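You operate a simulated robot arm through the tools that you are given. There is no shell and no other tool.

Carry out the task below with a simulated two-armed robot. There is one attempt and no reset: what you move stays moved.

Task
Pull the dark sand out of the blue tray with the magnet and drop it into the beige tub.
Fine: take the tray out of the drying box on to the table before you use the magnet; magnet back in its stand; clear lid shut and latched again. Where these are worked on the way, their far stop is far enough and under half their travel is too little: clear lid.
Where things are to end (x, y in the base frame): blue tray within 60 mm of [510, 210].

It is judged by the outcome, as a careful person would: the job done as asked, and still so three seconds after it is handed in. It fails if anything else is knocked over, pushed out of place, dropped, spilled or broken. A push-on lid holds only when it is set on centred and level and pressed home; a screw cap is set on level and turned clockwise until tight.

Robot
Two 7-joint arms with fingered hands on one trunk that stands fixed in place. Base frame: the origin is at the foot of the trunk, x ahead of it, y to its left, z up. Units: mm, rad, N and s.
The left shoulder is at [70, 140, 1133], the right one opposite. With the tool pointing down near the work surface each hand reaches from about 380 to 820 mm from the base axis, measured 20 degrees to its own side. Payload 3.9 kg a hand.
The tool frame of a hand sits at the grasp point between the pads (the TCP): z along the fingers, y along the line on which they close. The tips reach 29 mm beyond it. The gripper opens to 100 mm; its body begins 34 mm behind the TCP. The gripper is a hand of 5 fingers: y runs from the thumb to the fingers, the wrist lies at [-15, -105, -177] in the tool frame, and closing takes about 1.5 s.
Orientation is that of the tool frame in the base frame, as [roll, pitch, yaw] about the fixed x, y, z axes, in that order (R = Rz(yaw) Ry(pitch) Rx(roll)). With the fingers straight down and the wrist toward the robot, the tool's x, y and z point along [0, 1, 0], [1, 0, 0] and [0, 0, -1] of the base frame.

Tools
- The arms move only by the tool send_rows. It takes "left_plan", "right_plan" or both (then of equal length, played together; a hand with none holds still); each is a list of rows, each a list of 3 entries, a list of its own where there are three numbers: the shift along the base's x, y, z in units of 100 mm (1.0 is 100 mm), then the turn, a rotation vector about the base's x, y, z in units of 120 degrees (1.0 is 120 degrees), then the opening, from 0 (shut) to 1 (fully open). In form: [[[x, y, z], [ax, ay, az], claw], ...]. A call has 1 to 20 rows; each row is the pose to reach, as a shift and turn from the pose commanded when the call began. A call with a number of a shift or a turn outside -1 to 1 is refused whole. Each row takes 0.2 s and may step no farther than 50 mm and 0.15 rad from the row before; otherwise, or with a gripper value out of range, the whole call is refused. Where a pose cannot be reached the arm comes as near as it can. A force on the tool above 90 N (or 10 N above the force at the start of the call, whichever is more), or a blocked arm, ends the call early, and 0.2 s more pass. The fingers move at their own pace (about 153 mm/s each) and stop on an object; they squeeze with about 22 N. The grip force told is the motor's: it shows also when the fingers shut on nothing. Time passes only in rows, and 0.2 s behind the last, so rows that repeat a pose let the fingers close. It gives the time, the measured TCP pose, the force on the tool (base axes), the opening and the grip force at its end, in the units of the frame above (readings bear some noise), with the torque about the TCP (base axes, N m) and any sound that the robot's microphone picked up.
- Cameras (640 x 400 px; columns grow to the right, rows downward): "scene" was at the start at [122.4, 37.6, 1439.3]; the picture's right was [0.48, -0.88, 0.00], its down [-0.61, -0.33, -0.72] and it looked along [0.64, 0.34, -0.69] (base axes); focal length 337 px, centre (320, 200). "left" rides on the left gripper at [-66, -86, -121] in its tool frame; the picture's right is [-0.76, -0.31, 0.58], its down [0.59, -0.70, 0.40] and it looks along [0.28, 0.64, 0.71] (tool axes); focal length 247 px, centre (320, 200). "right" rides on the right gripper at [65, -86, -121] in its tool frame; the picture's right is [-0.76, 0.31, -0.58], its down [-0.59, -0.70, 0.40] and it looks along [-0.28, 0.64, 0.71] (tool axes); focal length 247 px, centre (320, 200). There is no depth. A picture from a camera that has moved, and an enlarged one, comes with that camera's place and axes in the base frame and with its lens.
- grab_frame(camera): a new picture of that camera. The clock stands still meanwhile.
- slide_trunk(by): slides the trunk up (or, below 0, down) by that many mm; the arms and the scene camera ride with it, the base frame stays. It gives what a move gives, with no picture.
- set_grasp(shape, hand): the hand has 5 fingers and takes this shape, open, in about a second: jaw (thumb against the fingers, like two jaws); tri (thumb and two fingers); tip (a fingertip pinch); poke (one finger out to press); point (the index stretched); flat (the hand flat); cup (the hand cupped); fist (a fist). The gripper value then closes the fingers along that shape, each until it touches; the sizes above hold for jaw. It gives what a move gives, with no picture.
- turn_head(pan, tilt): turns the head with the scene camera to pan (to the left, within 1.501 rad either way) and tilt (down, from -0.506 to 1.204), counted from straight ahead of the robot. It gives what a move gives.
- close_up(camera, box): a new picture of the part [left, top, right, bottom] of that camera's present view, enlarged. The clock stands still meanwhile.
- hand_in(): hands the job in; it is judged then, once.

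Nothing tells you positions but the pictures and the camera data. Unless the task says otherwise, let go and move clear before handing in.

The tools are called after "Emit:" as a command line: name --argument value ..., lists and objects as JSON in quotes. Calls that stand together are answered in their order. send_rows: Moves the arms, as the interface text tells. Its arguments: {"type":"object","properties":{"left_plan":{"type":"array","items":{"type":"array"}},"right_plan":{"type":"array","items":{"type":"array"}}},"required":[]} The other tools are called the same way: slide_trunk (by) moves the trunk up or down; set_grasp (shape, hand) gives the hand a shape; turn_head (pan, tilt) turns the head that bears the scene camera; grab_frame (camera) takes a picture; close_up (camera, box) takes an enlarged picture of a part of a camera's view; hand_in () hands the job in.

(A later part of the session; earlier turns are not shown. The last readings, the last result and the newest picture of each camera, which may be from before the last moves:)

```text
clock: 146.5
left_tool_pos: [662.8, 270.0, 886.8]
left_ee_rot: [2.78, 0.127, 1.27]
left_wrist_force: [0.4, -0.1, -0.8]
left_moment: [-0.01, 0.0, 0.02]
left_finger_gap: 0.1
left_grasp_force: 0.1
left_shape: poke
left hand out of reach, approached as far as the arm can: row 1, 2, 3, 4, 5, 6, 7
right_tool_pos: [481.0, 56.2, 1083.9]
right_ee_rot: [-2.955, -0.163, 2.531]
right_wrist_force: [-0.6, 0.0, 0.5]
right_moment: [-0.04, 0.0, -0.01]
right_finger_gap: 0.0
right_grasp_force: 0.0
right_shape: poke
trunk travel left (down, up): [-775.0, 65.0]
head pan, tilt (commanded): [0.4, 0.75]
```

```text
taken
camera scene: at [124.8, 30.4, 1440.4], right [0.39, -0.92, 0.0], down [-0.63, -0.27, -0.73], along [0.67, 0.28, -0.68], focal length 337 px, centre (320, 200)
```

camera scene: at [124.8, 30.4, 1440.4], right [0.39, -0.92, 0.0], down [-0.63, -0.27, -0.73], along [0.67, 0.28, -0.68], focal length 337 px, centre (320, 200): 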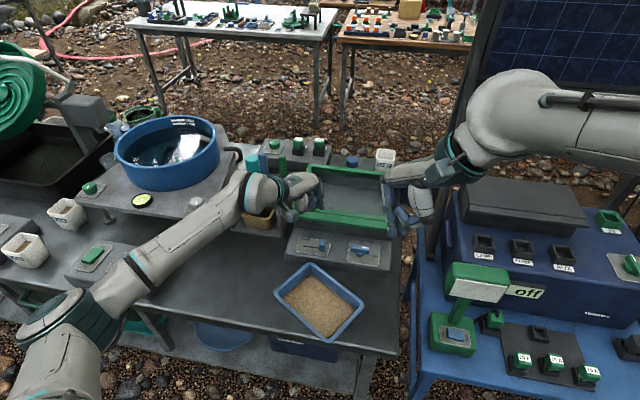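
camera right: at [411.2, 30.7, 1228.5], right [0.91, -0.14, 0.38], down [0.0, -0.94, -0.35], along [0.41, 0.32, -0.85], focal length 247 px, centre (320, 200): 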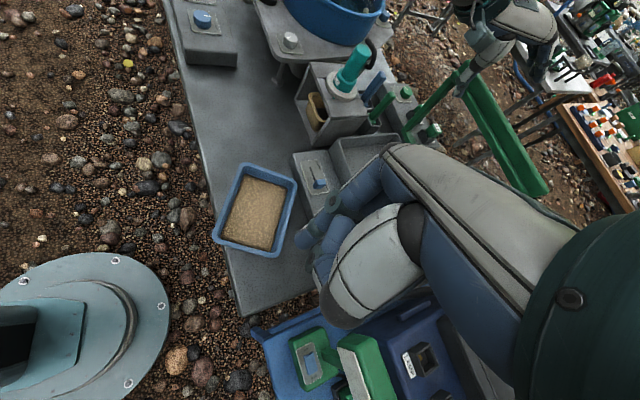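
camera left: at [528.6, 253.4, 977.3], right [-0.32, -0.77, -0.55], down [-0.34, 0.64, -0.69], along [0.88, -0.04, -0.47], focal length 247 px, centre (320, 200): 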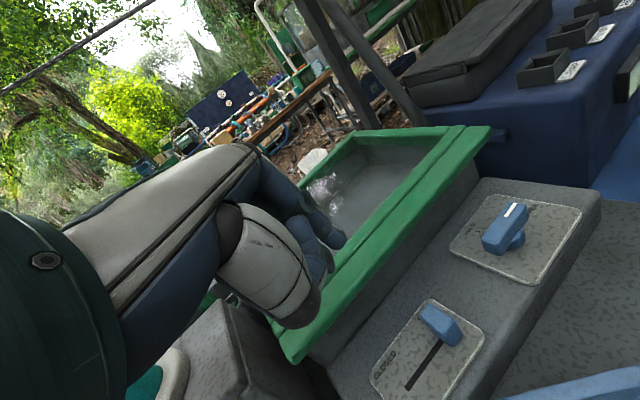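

Emit:
send_rows --left_plan '[[[-0.05, -0.05, 0.05], [0, 0, -0.03], 1], [[-0.12, -0.1, 0.05], [0, 0, -0.06], 1], [[-0.22, -0.18, 0.05], [0, 0, -0.09], 1], [[-0.34, -0.28, 0.05], [0, 0, -0.11], 1], [[-0.44, -0.38, 0.02], [0, 0, -0.12], 1], [[-0.48, -0.42, 0.0], [0, 0, -0.12], 1], [[-0.48, -0.42, 0.0], [0, 0, -0.12], 1]]'

Emit:
grab_frame --camera "left"

Emit:
grab_frame --camera "scene"

```text
clock: 148.1
left_tool_pos: [612.6, 228.9, 886.5]
left_ee_rot: [2.775, 0.117, 1.063]
left_wrist_force: [-1.3, -0.1, -0.5]
left_moment: [0.06, 0.01, 0.0]
left_finger_gap: 0.0
left_grasp_force: 0.0
left_shape: poke
right_tool_pos: [482.1, 57.8, 1083.4]
right_ee_rot: [-2.956, -0.165, 2.529]
right_wrist_force: [-0.4, 0.2, 0.0]
right_moment: [0.03, -0.04, -0.01]
right_finger_gap: 0.1
right_grasp_force: 0.1
right_shape: poke
trunk travel left (down, up): [-775.0, 65.0]
head pan, tilt (commanded): [0.4, 0.75]
```

```text
taken
camera left: at [478.2, 239.2, 975.3], right [-0.47, -0.69, -0.55], down [-0.2, 0.7, -0.69], along [0.86, -0.21, -0.47], focal length 247 px, centre (320, 200)
```

left: 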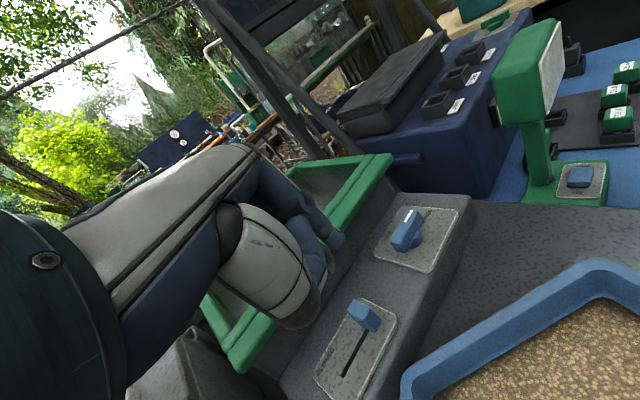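

```text
taken
camera scene: at [126.4, 30.6, 1440.2], right [0.39, -0.92, 0.0], down [-0.63, -0.27, -0.73], along [0.67, 0.28, -0.68], focal length 337 px, centre (320, 200)
```

scene: 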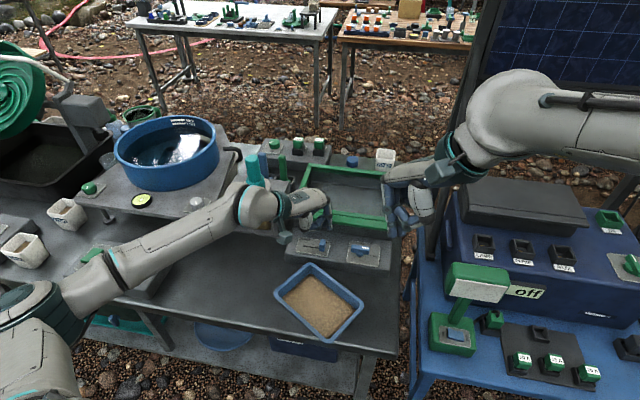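

The left thumb would hit the slider from this side, so I'll use the right hand (its thumb is on the other side). First the left hand withdraws, then the right comes forward, levelling.

Emit:
send_rows --left_plan '[[[-0.05, 0.1, 0.2], [0, 0, 0], 1], [[-0.1, 0.25, 0.4], [0, 0, 0], 1], [[-0.15, 0.45, 0.6], [0, 0, 0], 1], [[-0.2, 0.65, 0.8], [0, 0, 0], 1], [[-0.25, 0.85, 0.9], [0, 0, 0], 1], [[-0.3, 1.0, 1.0], [0, 0, 0], 1]]'

Emit:
send_rows --right_plan '[[[0.12, 0.05, -0.1], [0.003, -0.011, -0.027], 1], [[0.24, 0.1, -0.2], [0.006, -0.023, -0.055], 1], [[0.36, 0.15, -0.3], [0.009, -0.034, -0.082], 1], [[0.48, 0.2, -0.4], [0.011, -0.046, -0.11], 1], [[0.6, 0.25, -0.5], [0.014, -0.057, -0.137], 1], [[0.72, 0.3, -0.6], [0.017, -0.069, -0.164], 1], [[0.84, 0.35, -0.7], [0.02, -0.08, -0.192], 1], [[0.94, 0.38, -0.8], [0.023, -0.092, -0.219], 1], [[1.0, 0.4, -0.9], [0.026, -0.103, -0.246], 1], [[1.0, 0.4, -0.95], [0.0285, -0.1145, -0.274], 1]]'

Emit:
grab_frame --camera "scene"

Emit:
grab_frame --camera "right"

```text
clock: 149.5
left_tool_pos: [583.0, 327.7, 985.4]
left_ee_rot: [2.773, 0.119, 1.064]
left_wrist_force: [0.0, 0.2, 0.2]
left_moment: [-0.01, -0.03, -0.01]
left_finger_gap: 0.0
left_grasp_force: 0.0
left_shape: poke
right_tool_pos: [481.9, 56.5, 1083.6]
right_ee_rot: [-2.956, -0.162, 2.53]
right_wrist_force: [-0.7, -0.5, -0.7]
right_moment: [0.0, 0.0, -0.03]
right_finger_gap: 0.0
right_grasp_force: 0.0
right_shape: poke
trunk travel left (down, up): [-775.0, 65.0]
head pan, tilt (commanded): [0.4, 0.75]
```

```text
clock: 151.7
left_tool_pos: [583.4, 328.3, 985.3]
left_ee_rot: [2.774, 0.118, 1.064]
left_wrist_force: [1.1, 0.0, -0.1]
left_moment: [0.03, 0.01, -0.02]
left_finger_gap: 0.2
left_grasp_force: 0.0
left_shape: poke
right_tool_pos: [583.1, 93.7, 989.5]
right_ee_rot: [3.104, -0.067, 1.971]
right_wrist_force: [-0.6, 0.4, -0.8]
right_moment: [0.02, -0.02, -0.02]
right_finger_gap: 0.0
right_grasp_force: 0.0
right_shape: poke
trunk travel left (down, up): [-775.0, 65.0]
head pan, tilt (commanded): [0.4, 0.75]
```

```text
taken
camera scene: at [125.8, 31.0, 1440.3], right [0.39, -0.92, 0.0], down [-0.63, -0.27, -0.73], along [0.67, 0.28, -0.68], focal length 337 px, centre (320, 200)
```

scene: 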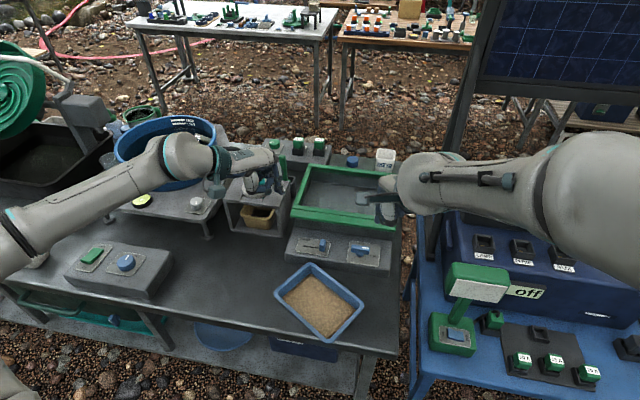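

```text
taken
camera right: at [477.0, 112.1, 1112.4], right [0.57, -0.62, 0.54], down [-0.41, -0.78, -0.46], along [0.71, 0.04, -0.71], focal length 247 px, centre (320, 200)
```

right: 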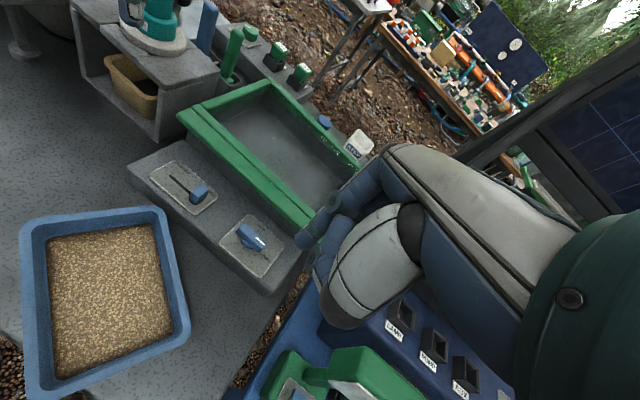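

Emit:
send_rows --right_plan '[[[0.06, 0.15, -0.1], [0, 0, 0.02], 1], [[0.12, 0.3, -0.25], [0, 0, 0.04], 1], [[0.18, 0.45, -0.4], [0, 0, 0.06], 1], [[0.24, 0.6, -0.55], [0, 0, 0.08], 1], [[0.3, 0.75, -0.7], [0, 0, 0.1], 1], [[0.36, 0.9, -0.85], [0, 0, 0.12], 1], [[0.4, 1.0, -0.95], [0, 0, 0.14], 1], [[0.4, 1.0, -0.95], [0, 0, 0.14], 1]]'

Emit:
grab_frame --camera "right"

Emit:
close_up --camera "scene" --box '[270, 170, 420, 280]'

```text
clock: 153.5
left_tool_pos: [581.8, 326.8, 984.7]
left_ee_rot: [2.775, 0.12, 1.063]
left_wrist_force: [0.2, -0.9, 0.2]
left_moment: [-0.01, -0.02, -0.01]
left_finger_gap: 0.0
left_grasp_force: 0.0
left_shape: poke
right_tool_pos: [620.0, 195.6, 892.9]
right_ee_rot: [3.108, -0.059, 2.271]
right_wrist_force: [0.6, 1.2, 0.4]
right_moment: [-0.03, 0.0, 0.0]
right_finger_gap: 0.0
right_grasp_force: 0.1
right_shape: poke
trunk travel left (down, up): [-775.0, 65.0]
head pan, tilt (commanded): [0.4, 0.75]
```

```text
taken
camera right: at [513.7, 183.3, 1015.7], right [0.73, -0.42, 0.54], down [-0.16, -0.87, -0.46], along [0.67, 0.24, -0.71], focal length 247 px, centre (320, 200)
```

right: 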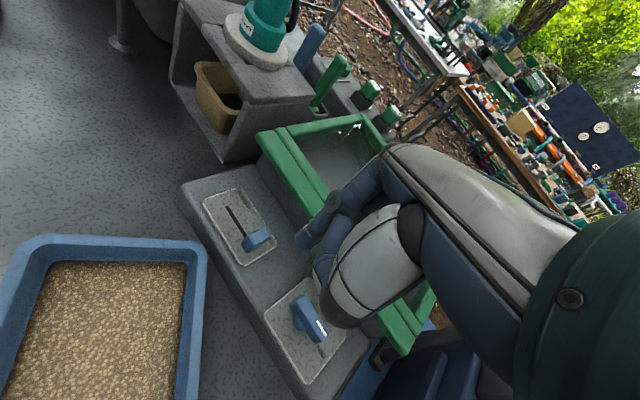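

```text
3.64 times, centred on (345, 225) of scene
camera zoom: at [126.0, 30.5, 1440.3], right [0.39, -0.92, 0.0], down [-0.63, -0.27, -0.73], along [0.67, 0.28, -0.68], focal length 1225 px, centre (229, 109)
```

zoom: 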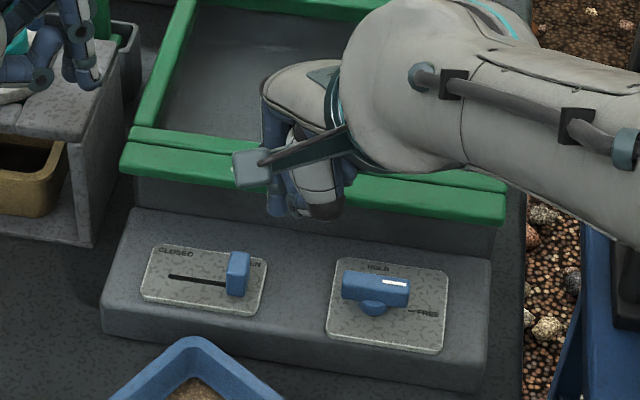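

Emit:
send_rows --right_plan '[[[0.07, 0.04, -0.2], [0, 0, 0], 1], [[0.07, 0.04, -0.45], [0, 0, 0], 1], [[0.07, 0.04, -0.7], [0, 0, 0], 1], [[0.07, 0.04, -0.92], [0, 0, 0], 1], [[0.07, 0.04, -0.92], [0, 0, 0], 1]]'

Emit:
close_up --camera "right" --box '[200, 120, 400, 320]'

Emit:
close_up --camera "scene" --box '[270, 190, 400, 280]'

```text
clock: 154.7
left_tool_pos: [583.1, 327.2, 985.1]
left_ee_rot: [2.773, 0.119, 1.062]
left_wrist_force: [0.4, 0.3, 0.2]
left_moment: [-0.01, 0.0, 0.03]
left_finger_gap: 0.1
left_grasp_force: 0.1
left_shape: poke
right_tool_pos: [628.7, 201.2, 802.3]
right_ee_rot: [3.104, -0.061, 2.27]
right_wrist_force: [0.6, -0.4, 0.7]
right_moment: [0.0, 0.02, -0.02]
right_finger_gap: 0.0
right_grasp_force: 0.0
right_shape: poke
trunk travel left (down, up): [-775.0, 65.0]
head pan, tilt (commanded): [0.4, 0.75]
```

```text
2.00 times, centred on (300, 220) of right
camera zoom: at [521.9, 187.7, 924.7], right [0.73, -0.42, 0.54], down [-0.16, -0.87, -0.46], along [0.67, 0.24, -0.7], focal length 494 px, centre (360, 160)
```

zoom: 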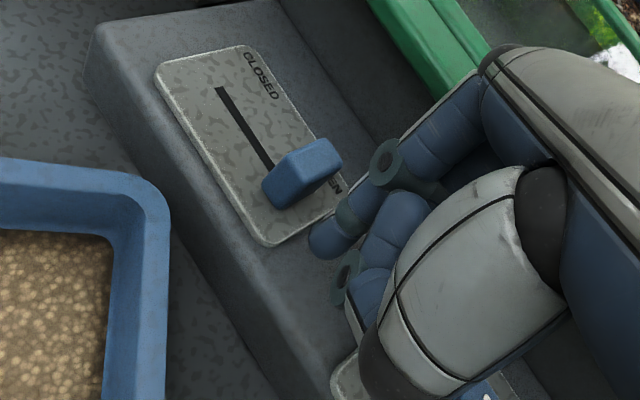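

```text
4.44 times, centred on (335, 235) of scene
camera zoom: at [125.9, 30.5, 1440.3], right [0.39, -0.92, 0.0], down [-0.63, -0.27, -0.73], along [0.67, 0.28, -0.68], focal length 1497 px, centre (253, 44)
```

zoom: 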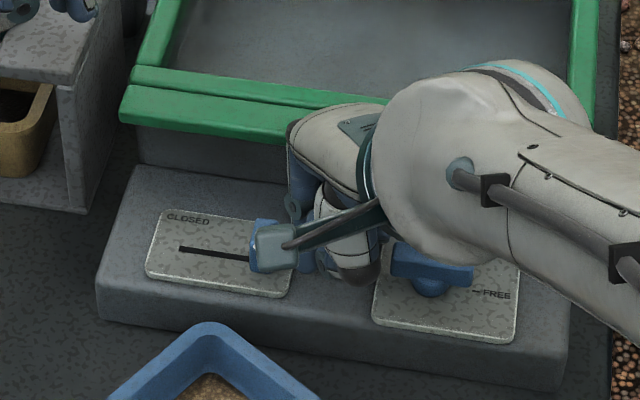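

The finger is on the slider's right side. I'll push it back along its slot to CLOSED.

Emit:
send_rows --right_plan '[[[-0.018, 0.078, 0], [0, 0, 0], 1], [[-0.036, 0.156, 0], [0, 0, 0], 1], [[-0.053, 0.234, 0], [0, 0, 0], 1], [[-0.07, 0.312, 0], [0, 0, 0], 1], [[-0.088, 0.39, 0], [0, 0, 0], 1], [[-0.1, 0.44, 0], [0, 0, 0], 1], [[-0.1, 0.44, 0], [0, 0, 0], 1]]'

Emit:
close_up --camera "right" --box '[200, 120, 400, 320]'

Emit:
close_up --camera "scene" --box '[270, 190, 400, 280]'

```text
clock: 156.3
left_tool_pos: [583.2, 327.2, 986.1]
left_ee_rot: [2.775, 0.119, 1.064]
left_wrist_force: [0.6, 0.1, -0.4]
left_moment: [-0.02, 0.0, -0.03]
left_finger_gap: 0.1
left_grasp_force: 0.1
left_shape: poke
right_tool_pos: [619.7, 245.0, 801.2]
right_ee_rot: [3.106, -0.06, 2.269]
right_wrist_force: [-0.2, 0.6, 0.2]
right_moment: [-0.02, 0.0, -0.04]
right_finger_gap: 0.0
right_grasp_force: 0.0
right_shape: poke
trunk travel left (down, up): [-775.0, 65.0]
head pan, tilt (commanded): [0.4, 0.75]
```

```text
2.00 times, centred on (300, 220) of right
camera zoom: at [513.2, 230.8, 923.8], right [0.73, -0.42, 0.54], down [-0.16, -0.87, -0.46], along [0.67, 0.24, -0.71], focal length 494 px, centre (360, 160)
```

zoom: 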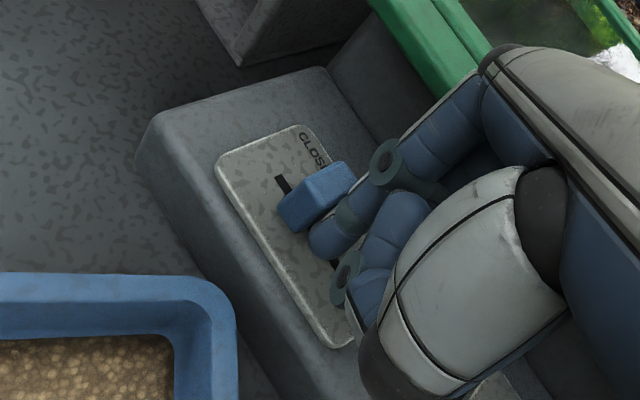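

```text
4.44 times, centred on (335, 235) of scene
camera zoom: at [126.4, 30.5, 1440.2], right [0.39, -0.92, 0.0], down [-0.63, -0.27, -0.73], along [0.67, 0.28, -0.68], focal length 1497 px, centre (253, 44)
```

zoom: 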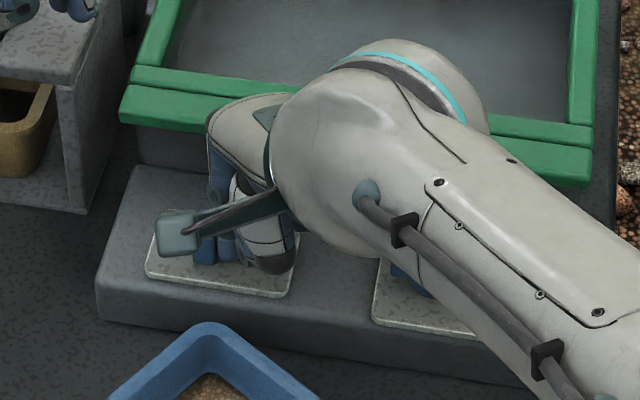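

Emit:
send_rows --right_plan '[[[-0.011, 0.05, 0], [0, 0, 0], 1], [[-0.022, 0.1, 0], [0, 0, 0], 1], [[-0.03, 0.14, 0], [0, 0, 0], 1], [[-0.03, 0.14, 0], [0, 0, 0], 1]]'

Emit:
close_up --camera "right" --box '[200, 120, 400, 320]'

```text
clock: 157.3
left_tool_pos: [581.4, 328.3, 985.5]
left_ee_rot: [2.773, 0.118, 1.062]
left_wrist_force: [-0.2, 0.1, 0.7]
left_moment: [-0.01, -0.02, -0.03]
left_finger_gap: 0.2
left_grasp_force: 0.1
left_shape: poke
right_tool_pos: [615.3, 253.2, 803.2]
right_ee_rot: [3.105, -0.061, 2.271]
right_wrist_force: [0.0, 0.6, 0.7]
right_moment: [-0.01, 0.02, -0.02]
right_finger_gap: 0.3
right_grasp_force: 0.0
right_shape: poke
right hand out of reach, approached as far as the arm can: row 1, 2, 3, 4
trunk travel left (down, up): [-775.0, 65.0]
head pan, tilt (commanded): [0.4, 0.75]
```

```text
2.00 times, centred on (300, 220) of right
camera zoom: at [508.8, 238.9, 925.2], right [0.73, -0.42, 0.54], down [-0.16, -0.87, -0.46], along [0.67, 0.24, -0.71], focal length 494 px, centre (360, 160)
```

zoom: 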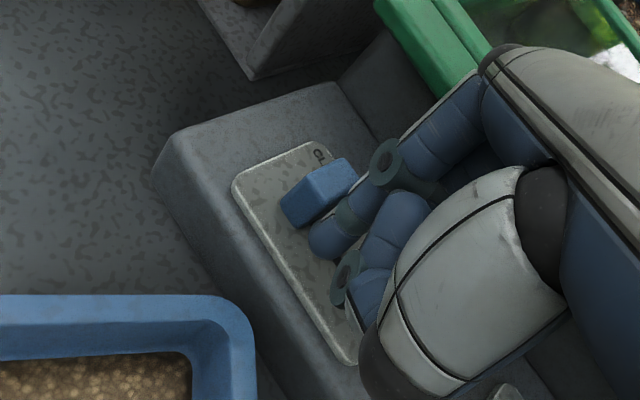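

Emit:
send_rows --right_plan '[[[0.0, 0.02, 0], [0, 0, 0.03], 1], [[-0.005, 0.05, 0], [0, 0, 0.06], 1], [[-0.01, 0.08, 0], [0, 0, 0.08], 1], [[-0.01, 0.08, 0], [0, 0, 0.08], 1]]'

Emit:
close_up --camera "right" --box '[200, 120, 400, 320]'

```text
clock: 158.3
left_tool_pos: [584.1, 328.2, 985.5]
left_ee_rot: [2.772, 0.118, 1.063]
left_wrist_force: [-0.3, -0.7, 0.4]
left_moment: [0.02, 0.0, 0.05]
left_finger_gap: 0.1
left_grasp_force: 0.1
left_shape: poke
right_tool_pos: [612.7, 247.6, 803.2]
right_ee_rot: [3.105, -0.057, 2.438]
right_wrist_force: [0.3, 0.5, 0.0]
right_moment: [0.0, 0.01, 0.01]
right_finger_gap: 0.0
right_grasp_force: 0.0
right_shape: poke
right hand out of reach, approached as far as the arm can: row 2, 3, 4
trunk travel left (down, up): [-775.0, 65.0]
head pan, tilt (commanded): [0.4, 0.75]
```

```text
2.00 times, centred on (300, 220) of right
camera zoom: at [510.0, 216.4, 924.9], right [0.79, -0.29, 0.54], down [-0.02, -0.89, -0.46], along [0.62, 0.35, -0.7], focal length 494 px, centre (360, 160)
```

zoom: 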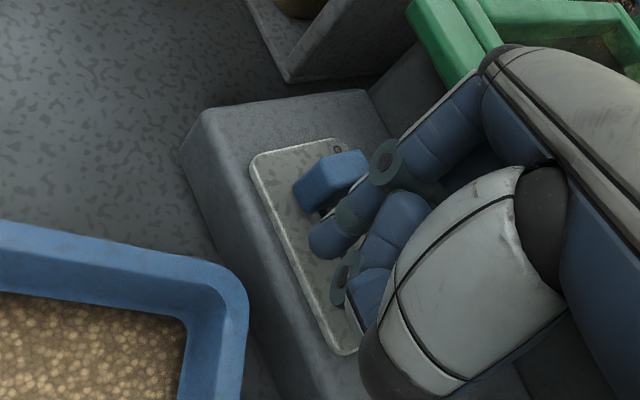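

Emit:
send_rows --right_plan '[[[0.02, -0.1, 0.1], [0, 0, 0], 1], [[0.04, -0.25, 0.35], [0, 0, -0.02], 1], [[0.06, -0.45, 0.6], [0, 0, -0.04], 1], [[0.08, -0.65, 0.85], [0, 0, -0.06], 1], [[0.1, -0.9, 0.95], [0, 0, -0.08], 1], [[0.1, -1.0, 0.95], [0, 0, -0.08], 1]]'

Emit:
close_up --camera "scene" --box '[280, 190, 410, 280]'

Emit:
close_up --camera "right" --box '[120, 100, 360, 300]'

```text
clock: 159.7
left_tool_pos: [583.4, 326.6, 984.6]
left_ee_rot: [2.775, 0.118, 1.061]
left_wrist_force: [0.6, 0.1, -0.5]
left_moment: [0.0, 0.04, 0.0]
left_finger_gap: 0.2
left_grasp_force: 0.0
left_shape: poke
right_tool_pos: [624.3, 147.8, 898.9]
right_ee_rot: [3.106, -0.061, 2.27]
right_wrist_force: [-0.2, -0.2, 0.0]
right_moment: [0.03, 0.0, -0.01]
right_finger_gap: 0.1
right_grasp_force: 0.0
right_shape: poke
trunk travel left (down, up): [-775.0, 65.0]
head pan, tilt (commanded): [0.4, 0.75]
```

```text
4.44 times, centred on (345, 235) of scene
camera zoom: at [126.6, 30.4, 1440.2], right [0.39, -0.92, 0.0], down [-0.63, -0.27, -0.73], along [0.67, 0.28, -0.68], focal length 1497 px, centre (209, 44)
```

zoom: 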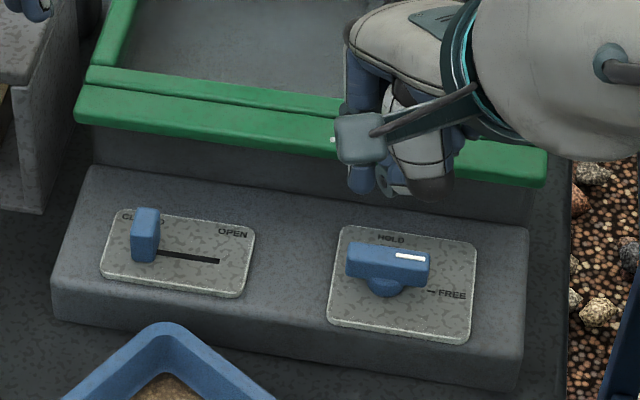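

```text
2.00 times, centred on (240, 200) of right
camera zoom: at [516.6, 134.4, 1020.8], right [0.73, -0.42, 0.54], down [-0.17, -0.87, -0.46], along [0.67, 0.24, -0.71], focal length 494 px, centre (480, 200)
```

zoom: 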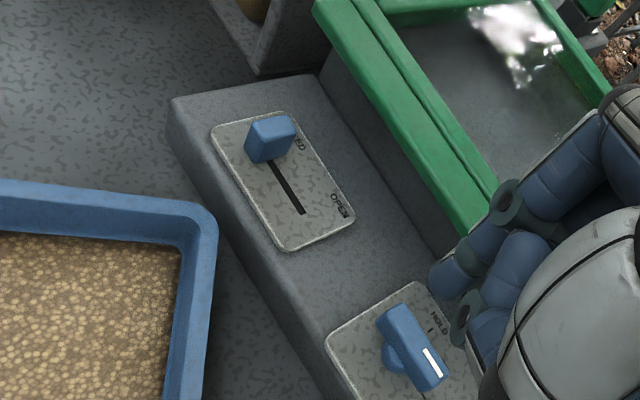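

The slider is still about 7 mm short of its CLOSED end. I'll tilt the right hand so the fingertip leans left and push the rest.

Emit:
send_rows --right_plan '[[[0, 0.15, 0], [0.03, 0, 0], 1], [[0, 0.3, 0], [0.06, 0, 0], 1], [[0, 0.45, -0.1], [0.09, 0, 0], 1], [[-0.02, 0.6, -0.25], [0.12, 0, 0], 1], [[-0.03, 0.75, -0.45], [0.12, 0, 0], 1], [[-0.03, 0.8, -0.65], [0.12, 0, 0], 1], [[-0.03, 0.8, -0.8], [0.12, 0, 0], 1], [[-0.03, 0.8, -0.8], [0.12, 0, 0], 1]]'

Emit:
close_up --camera "right" --box '[200, 120, 400, 320]'

Emit:
close_up --camera "scene" --box '[280, 190, 410, 280]'

```text
clock: 161.5
left_tool_pos: [582.6, 327.5, 984.9]
left_ee_rot: [2.774, 0.118, 1.063]
left_wrist_force: [0.1, 0.1, -0.3]
left_moment: [0.01, 0.03, -0.01]
left_finger_gap: 0.0
left_grasp_force: 0.0
left_shape: poke
right_tool_pos: [620.2, 228.4, 817.5]
right_ee_rot: [2.941, -0.251, 2.296]
right_wrist_force: [-0.1, -0.8, 0.3]
right_moment: [-0.01, 0.0, 0.02]
right_finger_gap: 0.1
right_grasp_force: 0.2
right_shape: poke
trunk travel left (down, up): [-775.0, 65.0]
head pan, tilt (commanded): [0.4, 0.75]
```

```text
2.00 times, centred on (300, 220) of right
camera zoom: at [513.3, 184.8, 932.8], right [0.73, -0.54, 0.42], down [-0.16, -0.73, -0.66], along [0.67, 0.41, -0.62], focal length 494 px, centre (360, 160)
```

zoom: 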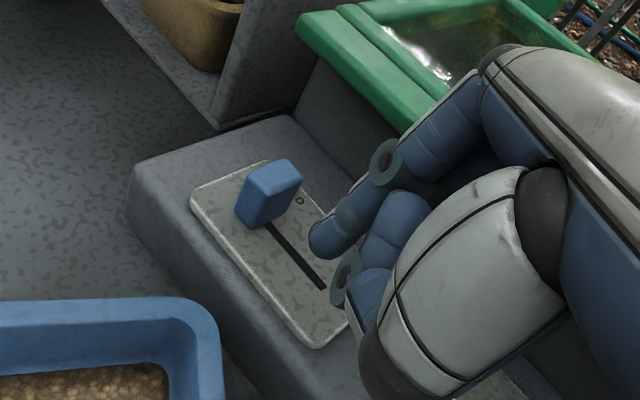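

```text
4.44 times, centred on (345, 235) of scene
camera zoom: at [126.2, 30.6, 1440.2], right [0.39, -0.92, 0.0], down [-0.63, -0.27, -0.73], along [0.67, 0.28, -0.68], focal length 1497 px, centre (209, 44)
```

zoom: 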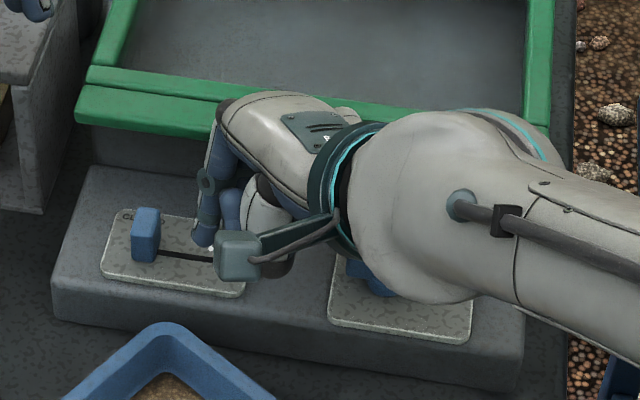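

Emit:
send_rows --right_plan '[[[0, 0, -0.1], [0, 0, 0], 1], [[0, 0, -0.19], [0, 0, 0], 1], [[0, 0, -0.19], [0, 0, 0], 1]]'

Emit:
send_rows --right_plan '[[[-0.015, 0.07, 0], [0, 0, 0], 1], [[-0.03, 0.13, 0], [0, 0, 0], 1], [[-0.04, 0.18, 0], [0, 0, 0], 1], [[-0.05, 0.22, 0], [0, 0, 0], 1], [[-0.05, 0.22, 0], [0, 0, 0], 1]]'

Emit:
close_up --camera "right" --box '[200, 120, 400, 320]'

Emit:
close_up --camera "scene" --box '[280, 190, 410, 280]'

```text
clock: 162.3
left_tool_pos: [582.5, 327.2, 985.5]
left_ee_rot: [2.774, 0.12, 1.06]
left_wrist_force: [0.3, 0.6, 0.2]
left_moment: [0.0, -0.01, 0.01]
left_finger_gap: 0.0
left_grasp_force: 0.1
left_shape: poke
right_tool_pos: [620.5, 228.2, 798.3]
right_ee_rot: [2.94, -0.25, 2.298]
right_wrist_force: [0.1, -0.3, 1.2]
right_moment: [-0.04, 0.0, 0.02]
right_finger_gap: 0.2
right_grasp_force: 0.1
right_shape: poke
trunk travel left (down, up): [-775.0, 65.0]
head pan, tilt (commanded): [0.4, 0.75]
```

```text
clock: 163.5
left_tool_pos: [582.6, 327.6, 985.2]
left_ee_rot: [2.775, 0.119, 1.063]
left_wrist_force: [-0.2, 0.9, -0.1]
left_moment: [0.04, -0.01, -0.01]
left_finger_gap: 0.1
left_grasp_force: 0.1
left_shape: poke
right_tool_pos: [613.9, 250.3, 799.7]
right_ee_rot: [2.94, -0.251, 2.297]
right_wrist_force: [-0.6, 0.3, 0.1]
right_moment: [-0.01, 0.03, -0.02]
right_finger_gap: 0.0
right_grasp_force: 0.1
right_shape: poke
trunk travel left (down, up): [-775.0, 65.0]
head pan, tilt (commanded): [0.4, 0.75]
```

```text
2.00 times, centred on (300, 220) of right
camera zoom: at [508.2, 206.9, 914.7], right [0.73, -0.54, 0.42], down [-0.16, -0.73, -0.66], along [0.66, 0.41, -0.62], focal length 494 px, centre (360, 160)
```

zoom: 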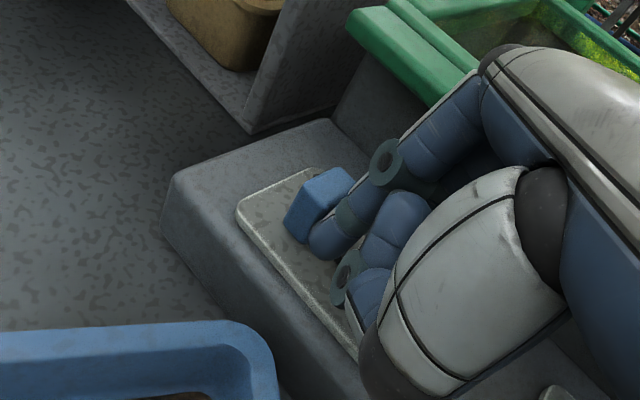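

```text
4.44 times, centred on (345, 235) of scene
camera zoom: at [126.4, 30.5, 1440.2], right [0.39, -0.92, 0.0], down [-0.63, -0.27, -0.73], along [0.67, 0.28, -0.68], focal length 1497 px, centre (209, 44)
```

zoom: 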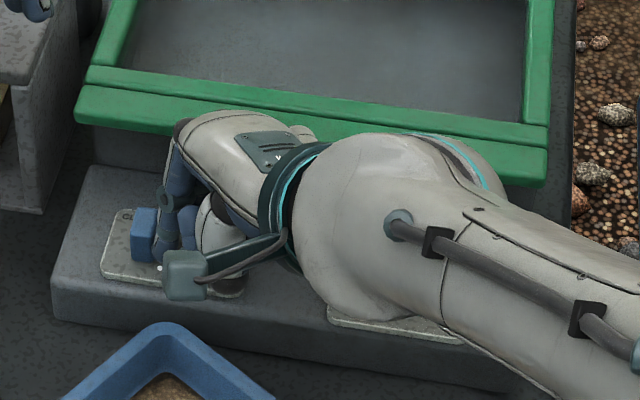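

Emit:
send_rows --right_plan '[[[-0.01, 0.04, 0], [0, 0, 0], 1], [[-0.02, 0.08, 0], [0, 0, 0], 1], [[-0.025, 0.11, 0], [0, 0, 0], 1], [[-0.025, 0.11, 0], [0, 0, 0], 1]]'

Emit:
close_up --camera "scene" --box '[280, 190, 410, 280]'

Emit:
close_up --camera "right" --box '[200, 120, 400, 320]'

```text
clock: 164.5
left_tool_pos: [583.2, 327.3, 986.2]
left_ee_rot: [2.773, 0.116, 1.064]
left_wrist_force: [0.4, 0.0, -0.3]
left_moment: [0.05, -0.01, 0.0]
left_finger_gap: 0.0
left_grasp_force: 0.1
left_shape: poke
right_tool_pos: [613.0, 259.5, 798.8]
right_ee_rot: [2.94, -0.249, 2.296]
right_wrist_force: [-1.1, -6.7, -0.3]
right_moment: [-0.12, 0.02, 0.03]
right_finger_gap: 0.0
right_grasp_force: 0.1
right_shape: poke
trunk travel left (down, up): [-775.0, 65.0]
head pan, tilt (commanded): [0.4, 0.75]
```

```text
4.44 times, centred on (345, 235) of scene
camera zoom: at [126.1, 29.5, 1440.3], right [0.39, -0.92, 0.0], down [-0.63, -0.26, -0.73], along [0.67, 0.28, -0.68], focal length 1497 px, centre (209, 44)
```

zoom: 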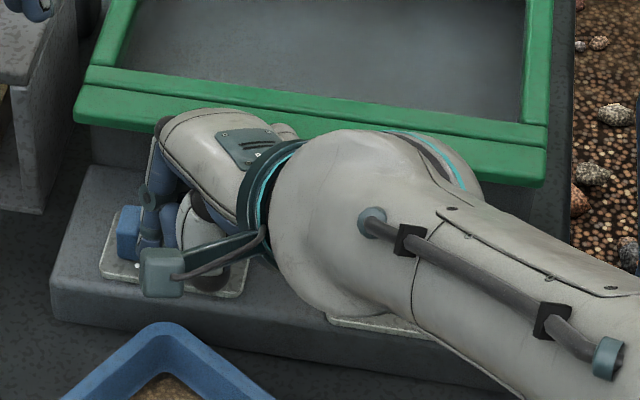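

```text
2.00 times, centred on (300, 220) of right
camera zoom: at [505.9, 216.2, 914.5], right [0.73, -0.54, 0.42], down [-0.16, -0.73, -0.66], along [0.67, 0.41, -0.62], focal length 494 px, centre (360, 160)
```

zoom: 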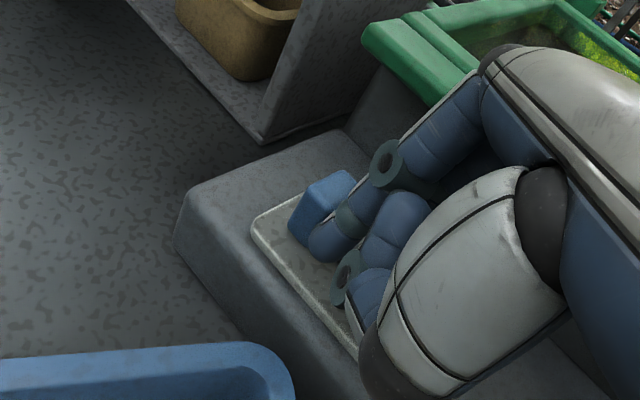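

The slider is at its CLOSED stop. I'll retreat, level the hand, and go to the latch knob.

Emit:
send_rows --right_plan '[[[0.03, -0.1, 0.05], [0, 0, 0], 1], [[0.05, -0.25, 0.3], [-0.02, 0, -0.02], 1], [[0.07, -0.45, 0.55], [-0.04, 0, -0.05], 1], [[0.09, -0.65, 0.8], [-0.06, 0, -0.08], 1], [[0.1, -0.8, 0.95], [-0.08, 0, -0.11], 1], [[0.1, -1.0, 1.0], [-0.1, 0, -0.13], 1], [[0.1, -1.0, 1.0], [-0.12, 0, -0.15], 1]]'

Emit:
send_rows --right_plan '[[[0.02, -0.15, -0.05], [0, 0, 0], 1], [[0.04, -0.3, -0.15], [0, 0, 0], 1], [[0.05, -0.42, -0.3], [0, 0, 0], 1], [[0.05, -0.42, -0.3], [0, 0, 0], 1]]'

Emit:
close_up --camera "scene" --box '[280, 180, 410, 280]'

Emit:
grab_frame --camera "right"

```text
clock: 166.1
left_tool_pos: [581.6, 327.8, 984.9]
left_ee_rot: [2.774, 0.119, 1.063]
left_wrist_force: [0.3, 0.1, 0.4]
left_moment: [-0.04, 0.04, 0.01]
left_finger_gap: 0.0
left_grasp_force: 0.0
left_shape: poke
right_tool_pos: [623.3, 162.3, 900.2]
right_ee_rot: [3.073, -0.038, 1.963]
right_wrist_force: [0.0, 0.4, 1.3]
right_moment: [-0.02, -0.02, 0.0]
right_finger_gap: 0.4
right_grasp_force: 0.1
right_shape: poke
trunk travel left (down, up): [-775.0, 65.0]
head pan, tilt (commanded): [0.4, 0.75]
```

```text
clock: 167.1
left_tool_pos: [582.5, 326.9, 985.5]
left_ee_rot: [2.773, 0.118, 1.064]
left_wrist_force: [-0.6, 0.2, 0.0]
left_moment: [0.0, 0.02, 0.05]
left_finger_gap: 0.2
left_grasp_force: 0.0
left_shape: poke
right_tool_pos: [629.0, 115.4, 870.7]
right_ee_rot: [3.069, -0.041, 1.954]
right_wrist_force: [-0.1, 0.3, 0.2]
right_moment: [-0.02, -0.03, 0.01]
right_finger_gap: 0.0
right_grasp_force: 0.0
right_shape: poke
trunk travel left (down, up): [-775.0, 65.0]
head pan, tilt (commanded): [0.4, 0.75]
```

```text
4.00 times, centred on (345, 230) of scene
camera zoom: at [125.9, 30.7, 1440.3], right [0.39, -0.92, 0.0], down [-0.63, -0.27, -0.73], along [0.67, 0.28, -0.68], focal length 1347 px, centre (220, 80)
```

zoom: 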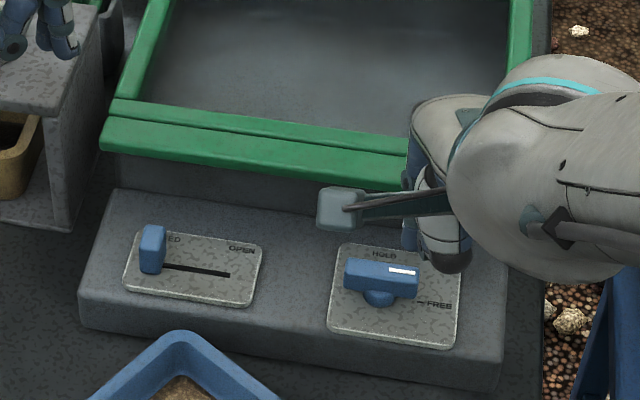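

```text
taken
camera right: at [519.6, 136.4, 988.6], right [0.54, -0.63, 0.56], down [-0.41, -0.78, -0.47], along [0.73, 0.02, -0.68], focal length 247 px, centre (320, 200)
```

right: 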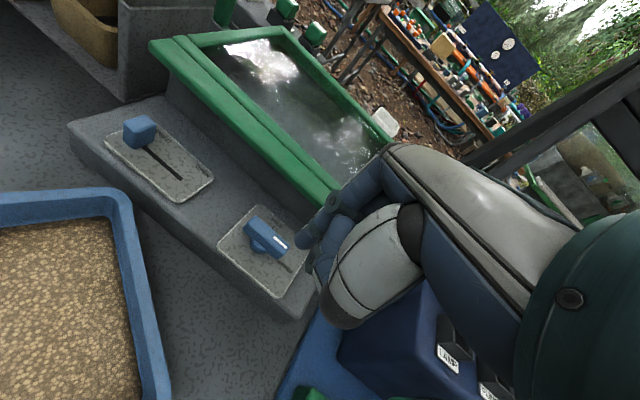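

The slider again reads as at the start. I'll lower the right finger in front of the knob's right end and sweep counter‑clockwise to HOLD.

Emit:
send_rows --right_plan '[[[-0.05, -0.01, -0.2], [0, 0, 0], 1], [[-0.05, -0.01, -0.45], [0, 0, 0], 1], [[-0.05, -0.01, -0.7], [0, 0, 0], 1], [[-0.05, -0.01, -0.7], [0, 0, 0], 1]]'

Emit:
close_up --camera "right" --box '[200, 120, 400, 320]'

Emit:
close_up --camera "left" --box '[300, 100, 640, 400]'

```text
clock: 168.1
left_tool_pos: [582.3, 327.9, 985.8]
left_ee_rot: [2.775, 0.118, 1.063]
left_wrist_force: [-0.2, 0.4, -1.2]
left_moment: [0.05, 0.01, -0.03]
left_finger_gap: 0.1
left_grasp_force: 0.1
left_shape: poke
right_tool_pos: [622.4, 118.1, 799.4]
right_ee_rot: [3.073, -0.037, 1.964]
right_wrist_force: [-0.5, 0.4, 0.3]
right_moment: [-0.02, -0.02, -0.02]
right_finger_gap: 0.0
right_grasp_force: 0.0
right_shape: poke
trunk travel left (down, up): [-775.0, 65.0]
head pan, tilt (commanded): [0.4, 0.75]
```

```text
2.00 times, centred on (300, 220) of right
camera zoom: at [511.6, 139.5, 917.1], right [0.54, -0.62, 0.57], down [-0.41, -0.79, -0.47], along [0.73, 0.02, -0.68], focal length 494 px, centre (360, 160)
```

zoom: 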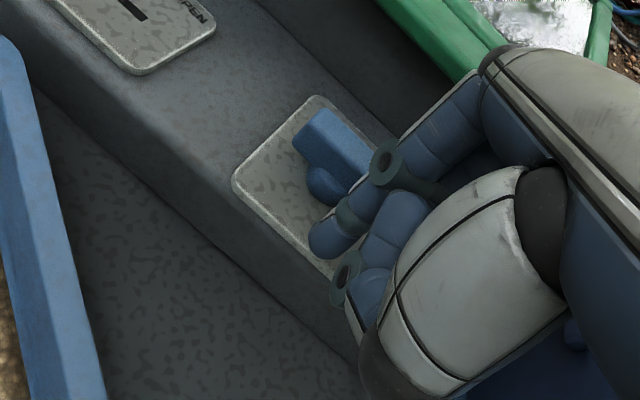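

```text
1.33 times, centred on (470, 250) of left
camera zoom: at [447.0, 338.2, 1075.4], right [-0.47, -0.69, -0.55], down [-0.2, 0.7, -0.69], along [0.86, -0.21, -0.46], focal length 329 px, centre (120, 133)
```

zoom: 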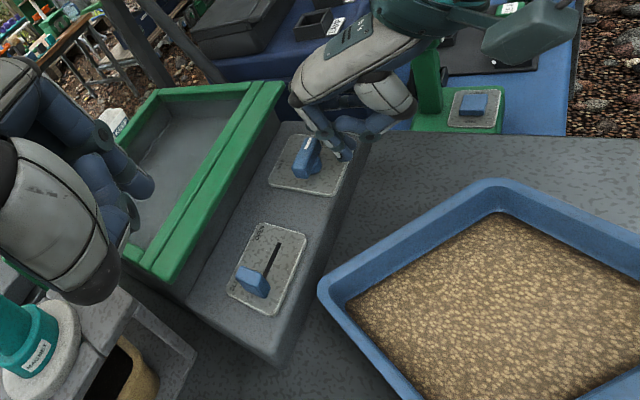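

Emit:
close_up --camera "left" --box '[420, 140, 520, 220]'

```text
5.00 times, centred on (470, 180) of left
camera zoom: at [447.0, 338.2, 1075.4], right [-0.47, -0.69, -0.55], down [-0.2, 0.7, -0.69], along [0.86, -0.21, -0.46], focal length 1235 px, centre (-430, 300)
```

zoom: 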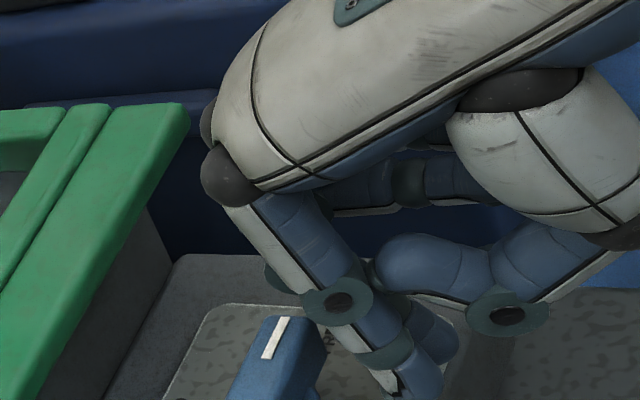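

Emit:
send_rows --right_plan '[[[0.06, -0.02, 0], [0, 0, 0], 1], [[0.126, -0.013, 0], [0, 0, 0], 1], [[0.179, -0.035, 0], [0, 0, 0], 1], [[0.234, -0.042, 0], [0, 0, 0], 1], [[0.29, -0.034, 0], [0, 0, 0], 1], [[0.342, -0.012, 0], [0, 0, 0], 1], [[0.387, 0.023, 0], [0, 0, 0], 1], [[0.421, 0.068, 0], [0, 0, 0], 1], [[0.434, 0.095, 0], [0, 0, 0], 1], [[0.434, 0.095, 0], [0, 0, 0], 1]]'

Emit:
close_up --camera "left" --box '[400, 120, 520, 220]'

Emit:
close_up --camera "right" --box '[200, 120, 400, 320]'

```text
clock: 170.3
left_tool_pos: [579.9, 324.3, 989.3]
left_ee_rot: [2.774, 0.113, 1.062]
left_wrist_force: [0.5, 0.0, -0.2]
left_moment: [0.01, 0.02, 0.02]
left_finger_gap: 0.0
left_grasp_force: 0.0
left_shape: poke
right_tool_pos: [662.5, 123.2, 800.7]
right_ee_rot: [3.072, -0.036, 1.962]
right_wrist_force: [-28.6, -19.5, -1.2]
right_moment: [0.07, -0.83, -0.7]
right_finger_gap: 0.0
right_grasp_force: 0.0
right_shape: poke
trunk travel left (down, up): [-775.0, 65.0]
head pan, tilt (commanded): [0.4, 0.75]
```

```text
4.00 times, centred on (460, 170) of left
camera zoom: at [444.1, 335.4, 1077.7], right [-0.47, -0.68, -0.56], down [-0.2, 0.7, -0.69], along [0.86, -0.21, -0.46], focal length 988 px, centre (-240, 320)
```

zoom: 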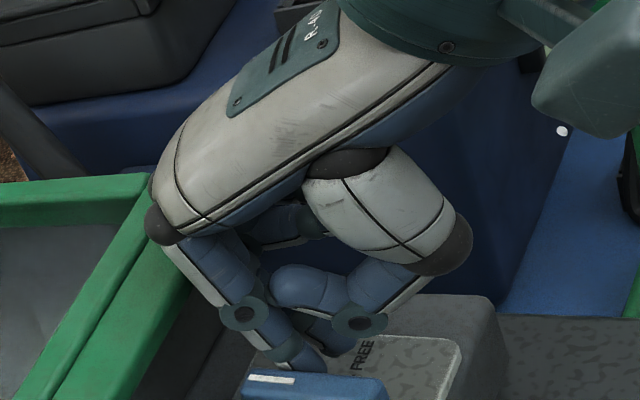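

```text
2.00 times, centred on (300, 220) of right
camera zoom: at [551.9, 144.6, 918.4], right [0.54, -0.62, 0.57], down [-0.41, -0.79, -0.47], along [0.73, 0.02, -0.68], focal length 494 px, centre (360, 160)
```

zoom: 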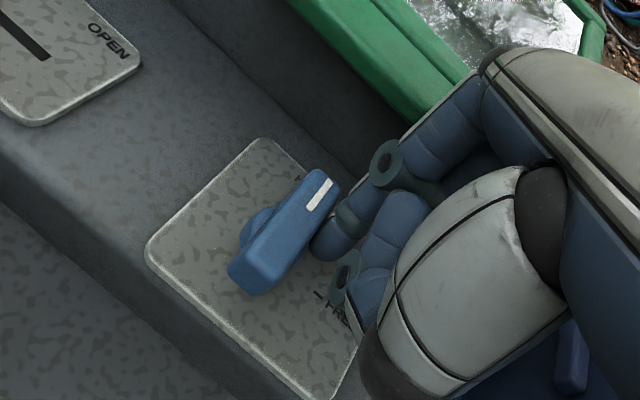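

The knob has turned to about HOLD and I'm against its stop. I'll back off the way I came and inspect.

Emit:
send_rows --right_plan '[[[-0.05, -0.08, 0], [0, 0, 0], 1], [[-0.12, -0.15, 0.05], [0, 0, 0], 1], [[-0.2, -0.2, 0.3], [0, 0, 0], 1], [[-0.3, -0.25, 0.6], [0, 0, 0], 1], [[-0.4, -0.3, 0.9], [0, 0, 0], 1]]'

Emit:
close_up --camera "scene" --box '[280, 190, 410, 280]'

Emit:
close_up --camera "right" --box '[150, 100, 400, 300]'

Emit:
close_up --camera "left" --box '[340, 100, 520, 300]'

```text
clock: 171.5
left_tool_pos: [582.9, 327.5, 986.3]
left_ee_rot: [2.773, 0.118, 1.062]
left_wrist_force: [0.0, 0.5, 0.2]
left_moment: [0.02, 0.0, 0.04]
left_finger_gap: 0.2
left_grasp_force: 0.0
left_shape: poke
right_tool_pos: [624.3, 96.8, 890.4]
right_ee_rot: [3.072, -0.039, 1.961]
right_wrist_force: [-0.3, -0.9, -0.5]
right_moment: [-0.02, -0.03, -0.01]
right_finger_gap: 0.1
right_grasp_force: 0.0
right_shape: poke
trunk travel left (down, up): [-775.0, 65.0]
head pan, tilt (commanded): [0.4, 0.75]
```

```text
4.44 times, centred on (345, 235) of scene
camera zoom: at [124.9, 30.0, 1440.3], right [0.39, -0.92, 0.0], down [-0.63, -0.27, -0.73], along [0.67, 0.28, -0.68], focal length 1497 px, centre (209, 44)
```

zoom: 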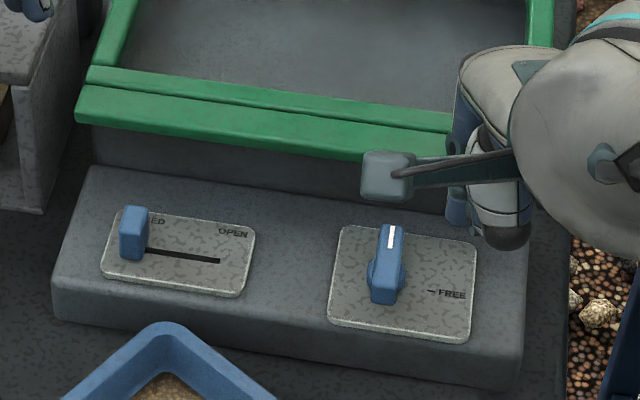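

```text
2.00 times, centred on (275, 200) of right
camera zoom: at [514.4, 117.6, 1008.8], right [0.54, -0.62, 0.57], down [-0.41, -0.78, -0.47], along [0.74, 0.02, -0.68], focal length 494 px, centre (410, 200)
```

zoom: 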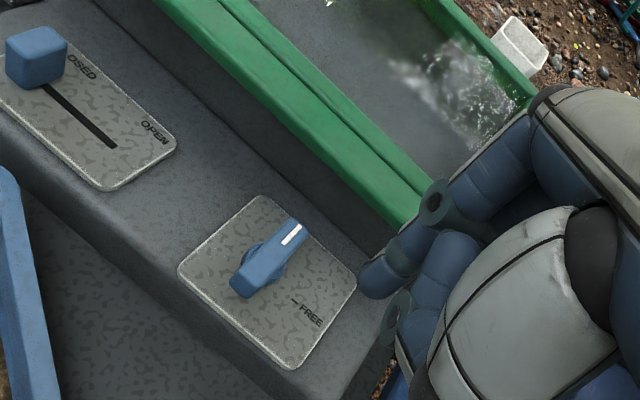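

```text
2.00 times, centred on (430, 200) of left
camera zoom: at [446.3, 337.8, 1075.8], right [-0.47, -0.69, -0.56], down [-0.2, 0.7, -0.69], along [0.86, -0.21, -0.46], focal length 494 px, centre (100, 200)
```

zoom: 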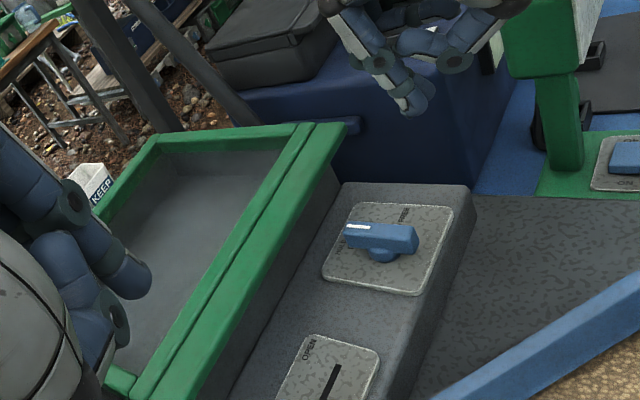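

Slider and latch look exactly as at the start. I'll pull both hands clear and compare the lid with the earlier view.

Emit:
send_rows --right_plan '[[[-0.05, -0.1, 0.1], [0, 0, 0.03], 1], [[-0.1, -0.2, 0.25], [0, 0, 0.07], 1], [[-0.15, -0.35, 0.4], [0, 0, 0.11], 1], [[-0.2, -0.5, 0.55], [0, 0, 0.15], 1], [[-0.3, -0.65, 0.7], [0, 0, 0.2], 1], [[-0.4, -0.8, 0.8], [0, 0, 0.24], 1]]' --left_plan '[[[-0.05, 0.1, 0.1], [0, 0, 0], 1], [[-0.1, 0.2, 0.2], [0, 0, 0], 1], [[-0.2, 0.3, 0.3], [0, 0, 0], 1], [[-0.3, 0.4, 0.4], [0, 0, 0], 1], [[-0.4, 0.5, 0.5], [0, 0, 0], 1], [[-0.5, 0.6, 0.6], [0, 0, 0], 1]]'

Emit:
close_up --camera "scene" --box '[230, 150, 400, 280]'

Emit:
grab_frame --camera "scene"

Emit:
grab_frame --camera "left"

```text
clock: 172.9
left_tool_pos: [532.3, 388.2, 1047.4]
left_ee_rot: [2.774, 0.117, 1.061]
left_wrist_force: [0.0, -0.5, -0.4]
left_moment: [0.0, 0.03, 0.0]
left_finger_gap: 0.0
left_grasp_force: 0.0
left_shape: poke
right_tool_pos: [585.1, 14.8, 970.5]
right_ee_rot: [3.073, -0.037, 2.468]
right_wrist_force: [0.3, -0.3, -0.2]
right_moment: [0.02, 0.01, -0.03]
right_finger_gap: 0.0
right_grasp_force: 0.1
right_shape: poke
trunk travel left (down, up): [-775.0, 65.0]
head pan, tilt (commanded): [0.4, 0.75]
```

```text
3.08 times, centred on (315, 215) of scene
camera zoom: at [125.2, 29.6, 1440.3], right [0.39, -0.92, 0.0], down [-0.63, -0.26, -0.73], along [0.67, 0.28, -0.68], focal length 1036 px, centre (335, 154)
```

zoom: 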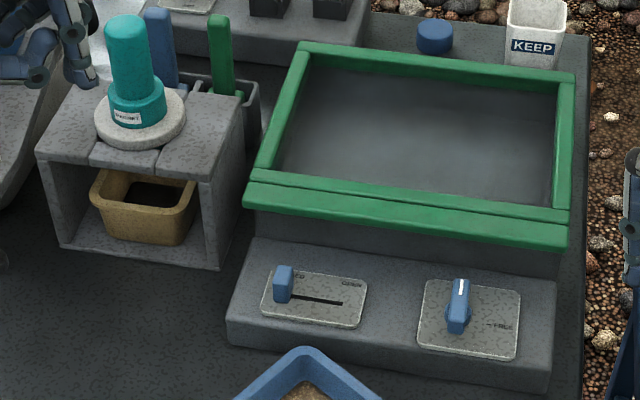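

```text
taken
camera scene: at [125.2, 29.6, 1440.3], right [0.39, -0.92, 0.0], down [-0.63, -0.26, -0.73], along [0.67, 0.28, -0.68], focal length 337 px, centre (320, 200)
```

scene: 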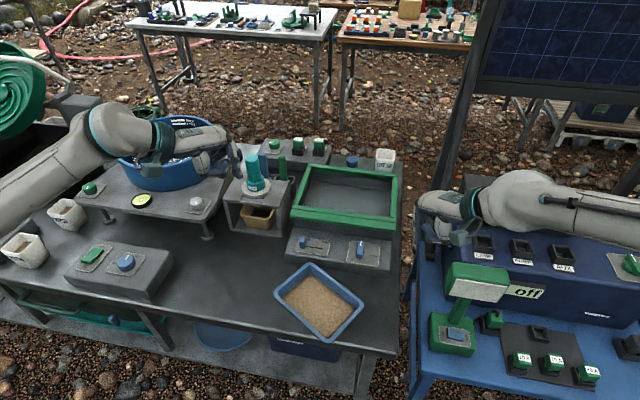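

```text
taken
camera left: at [396.9, 398.5, 1137.0], right [-0.47, -0.68, -0.56], down [-0.2, 0.7, -0.69], along [0.86, -0.21, -0.46], focal length 247 px, centre (320, 200)
```

left: 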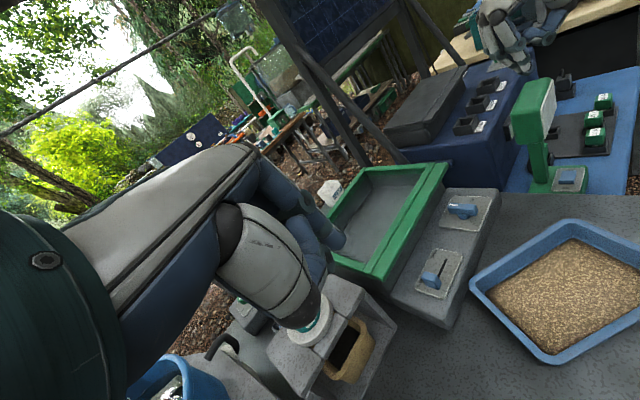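

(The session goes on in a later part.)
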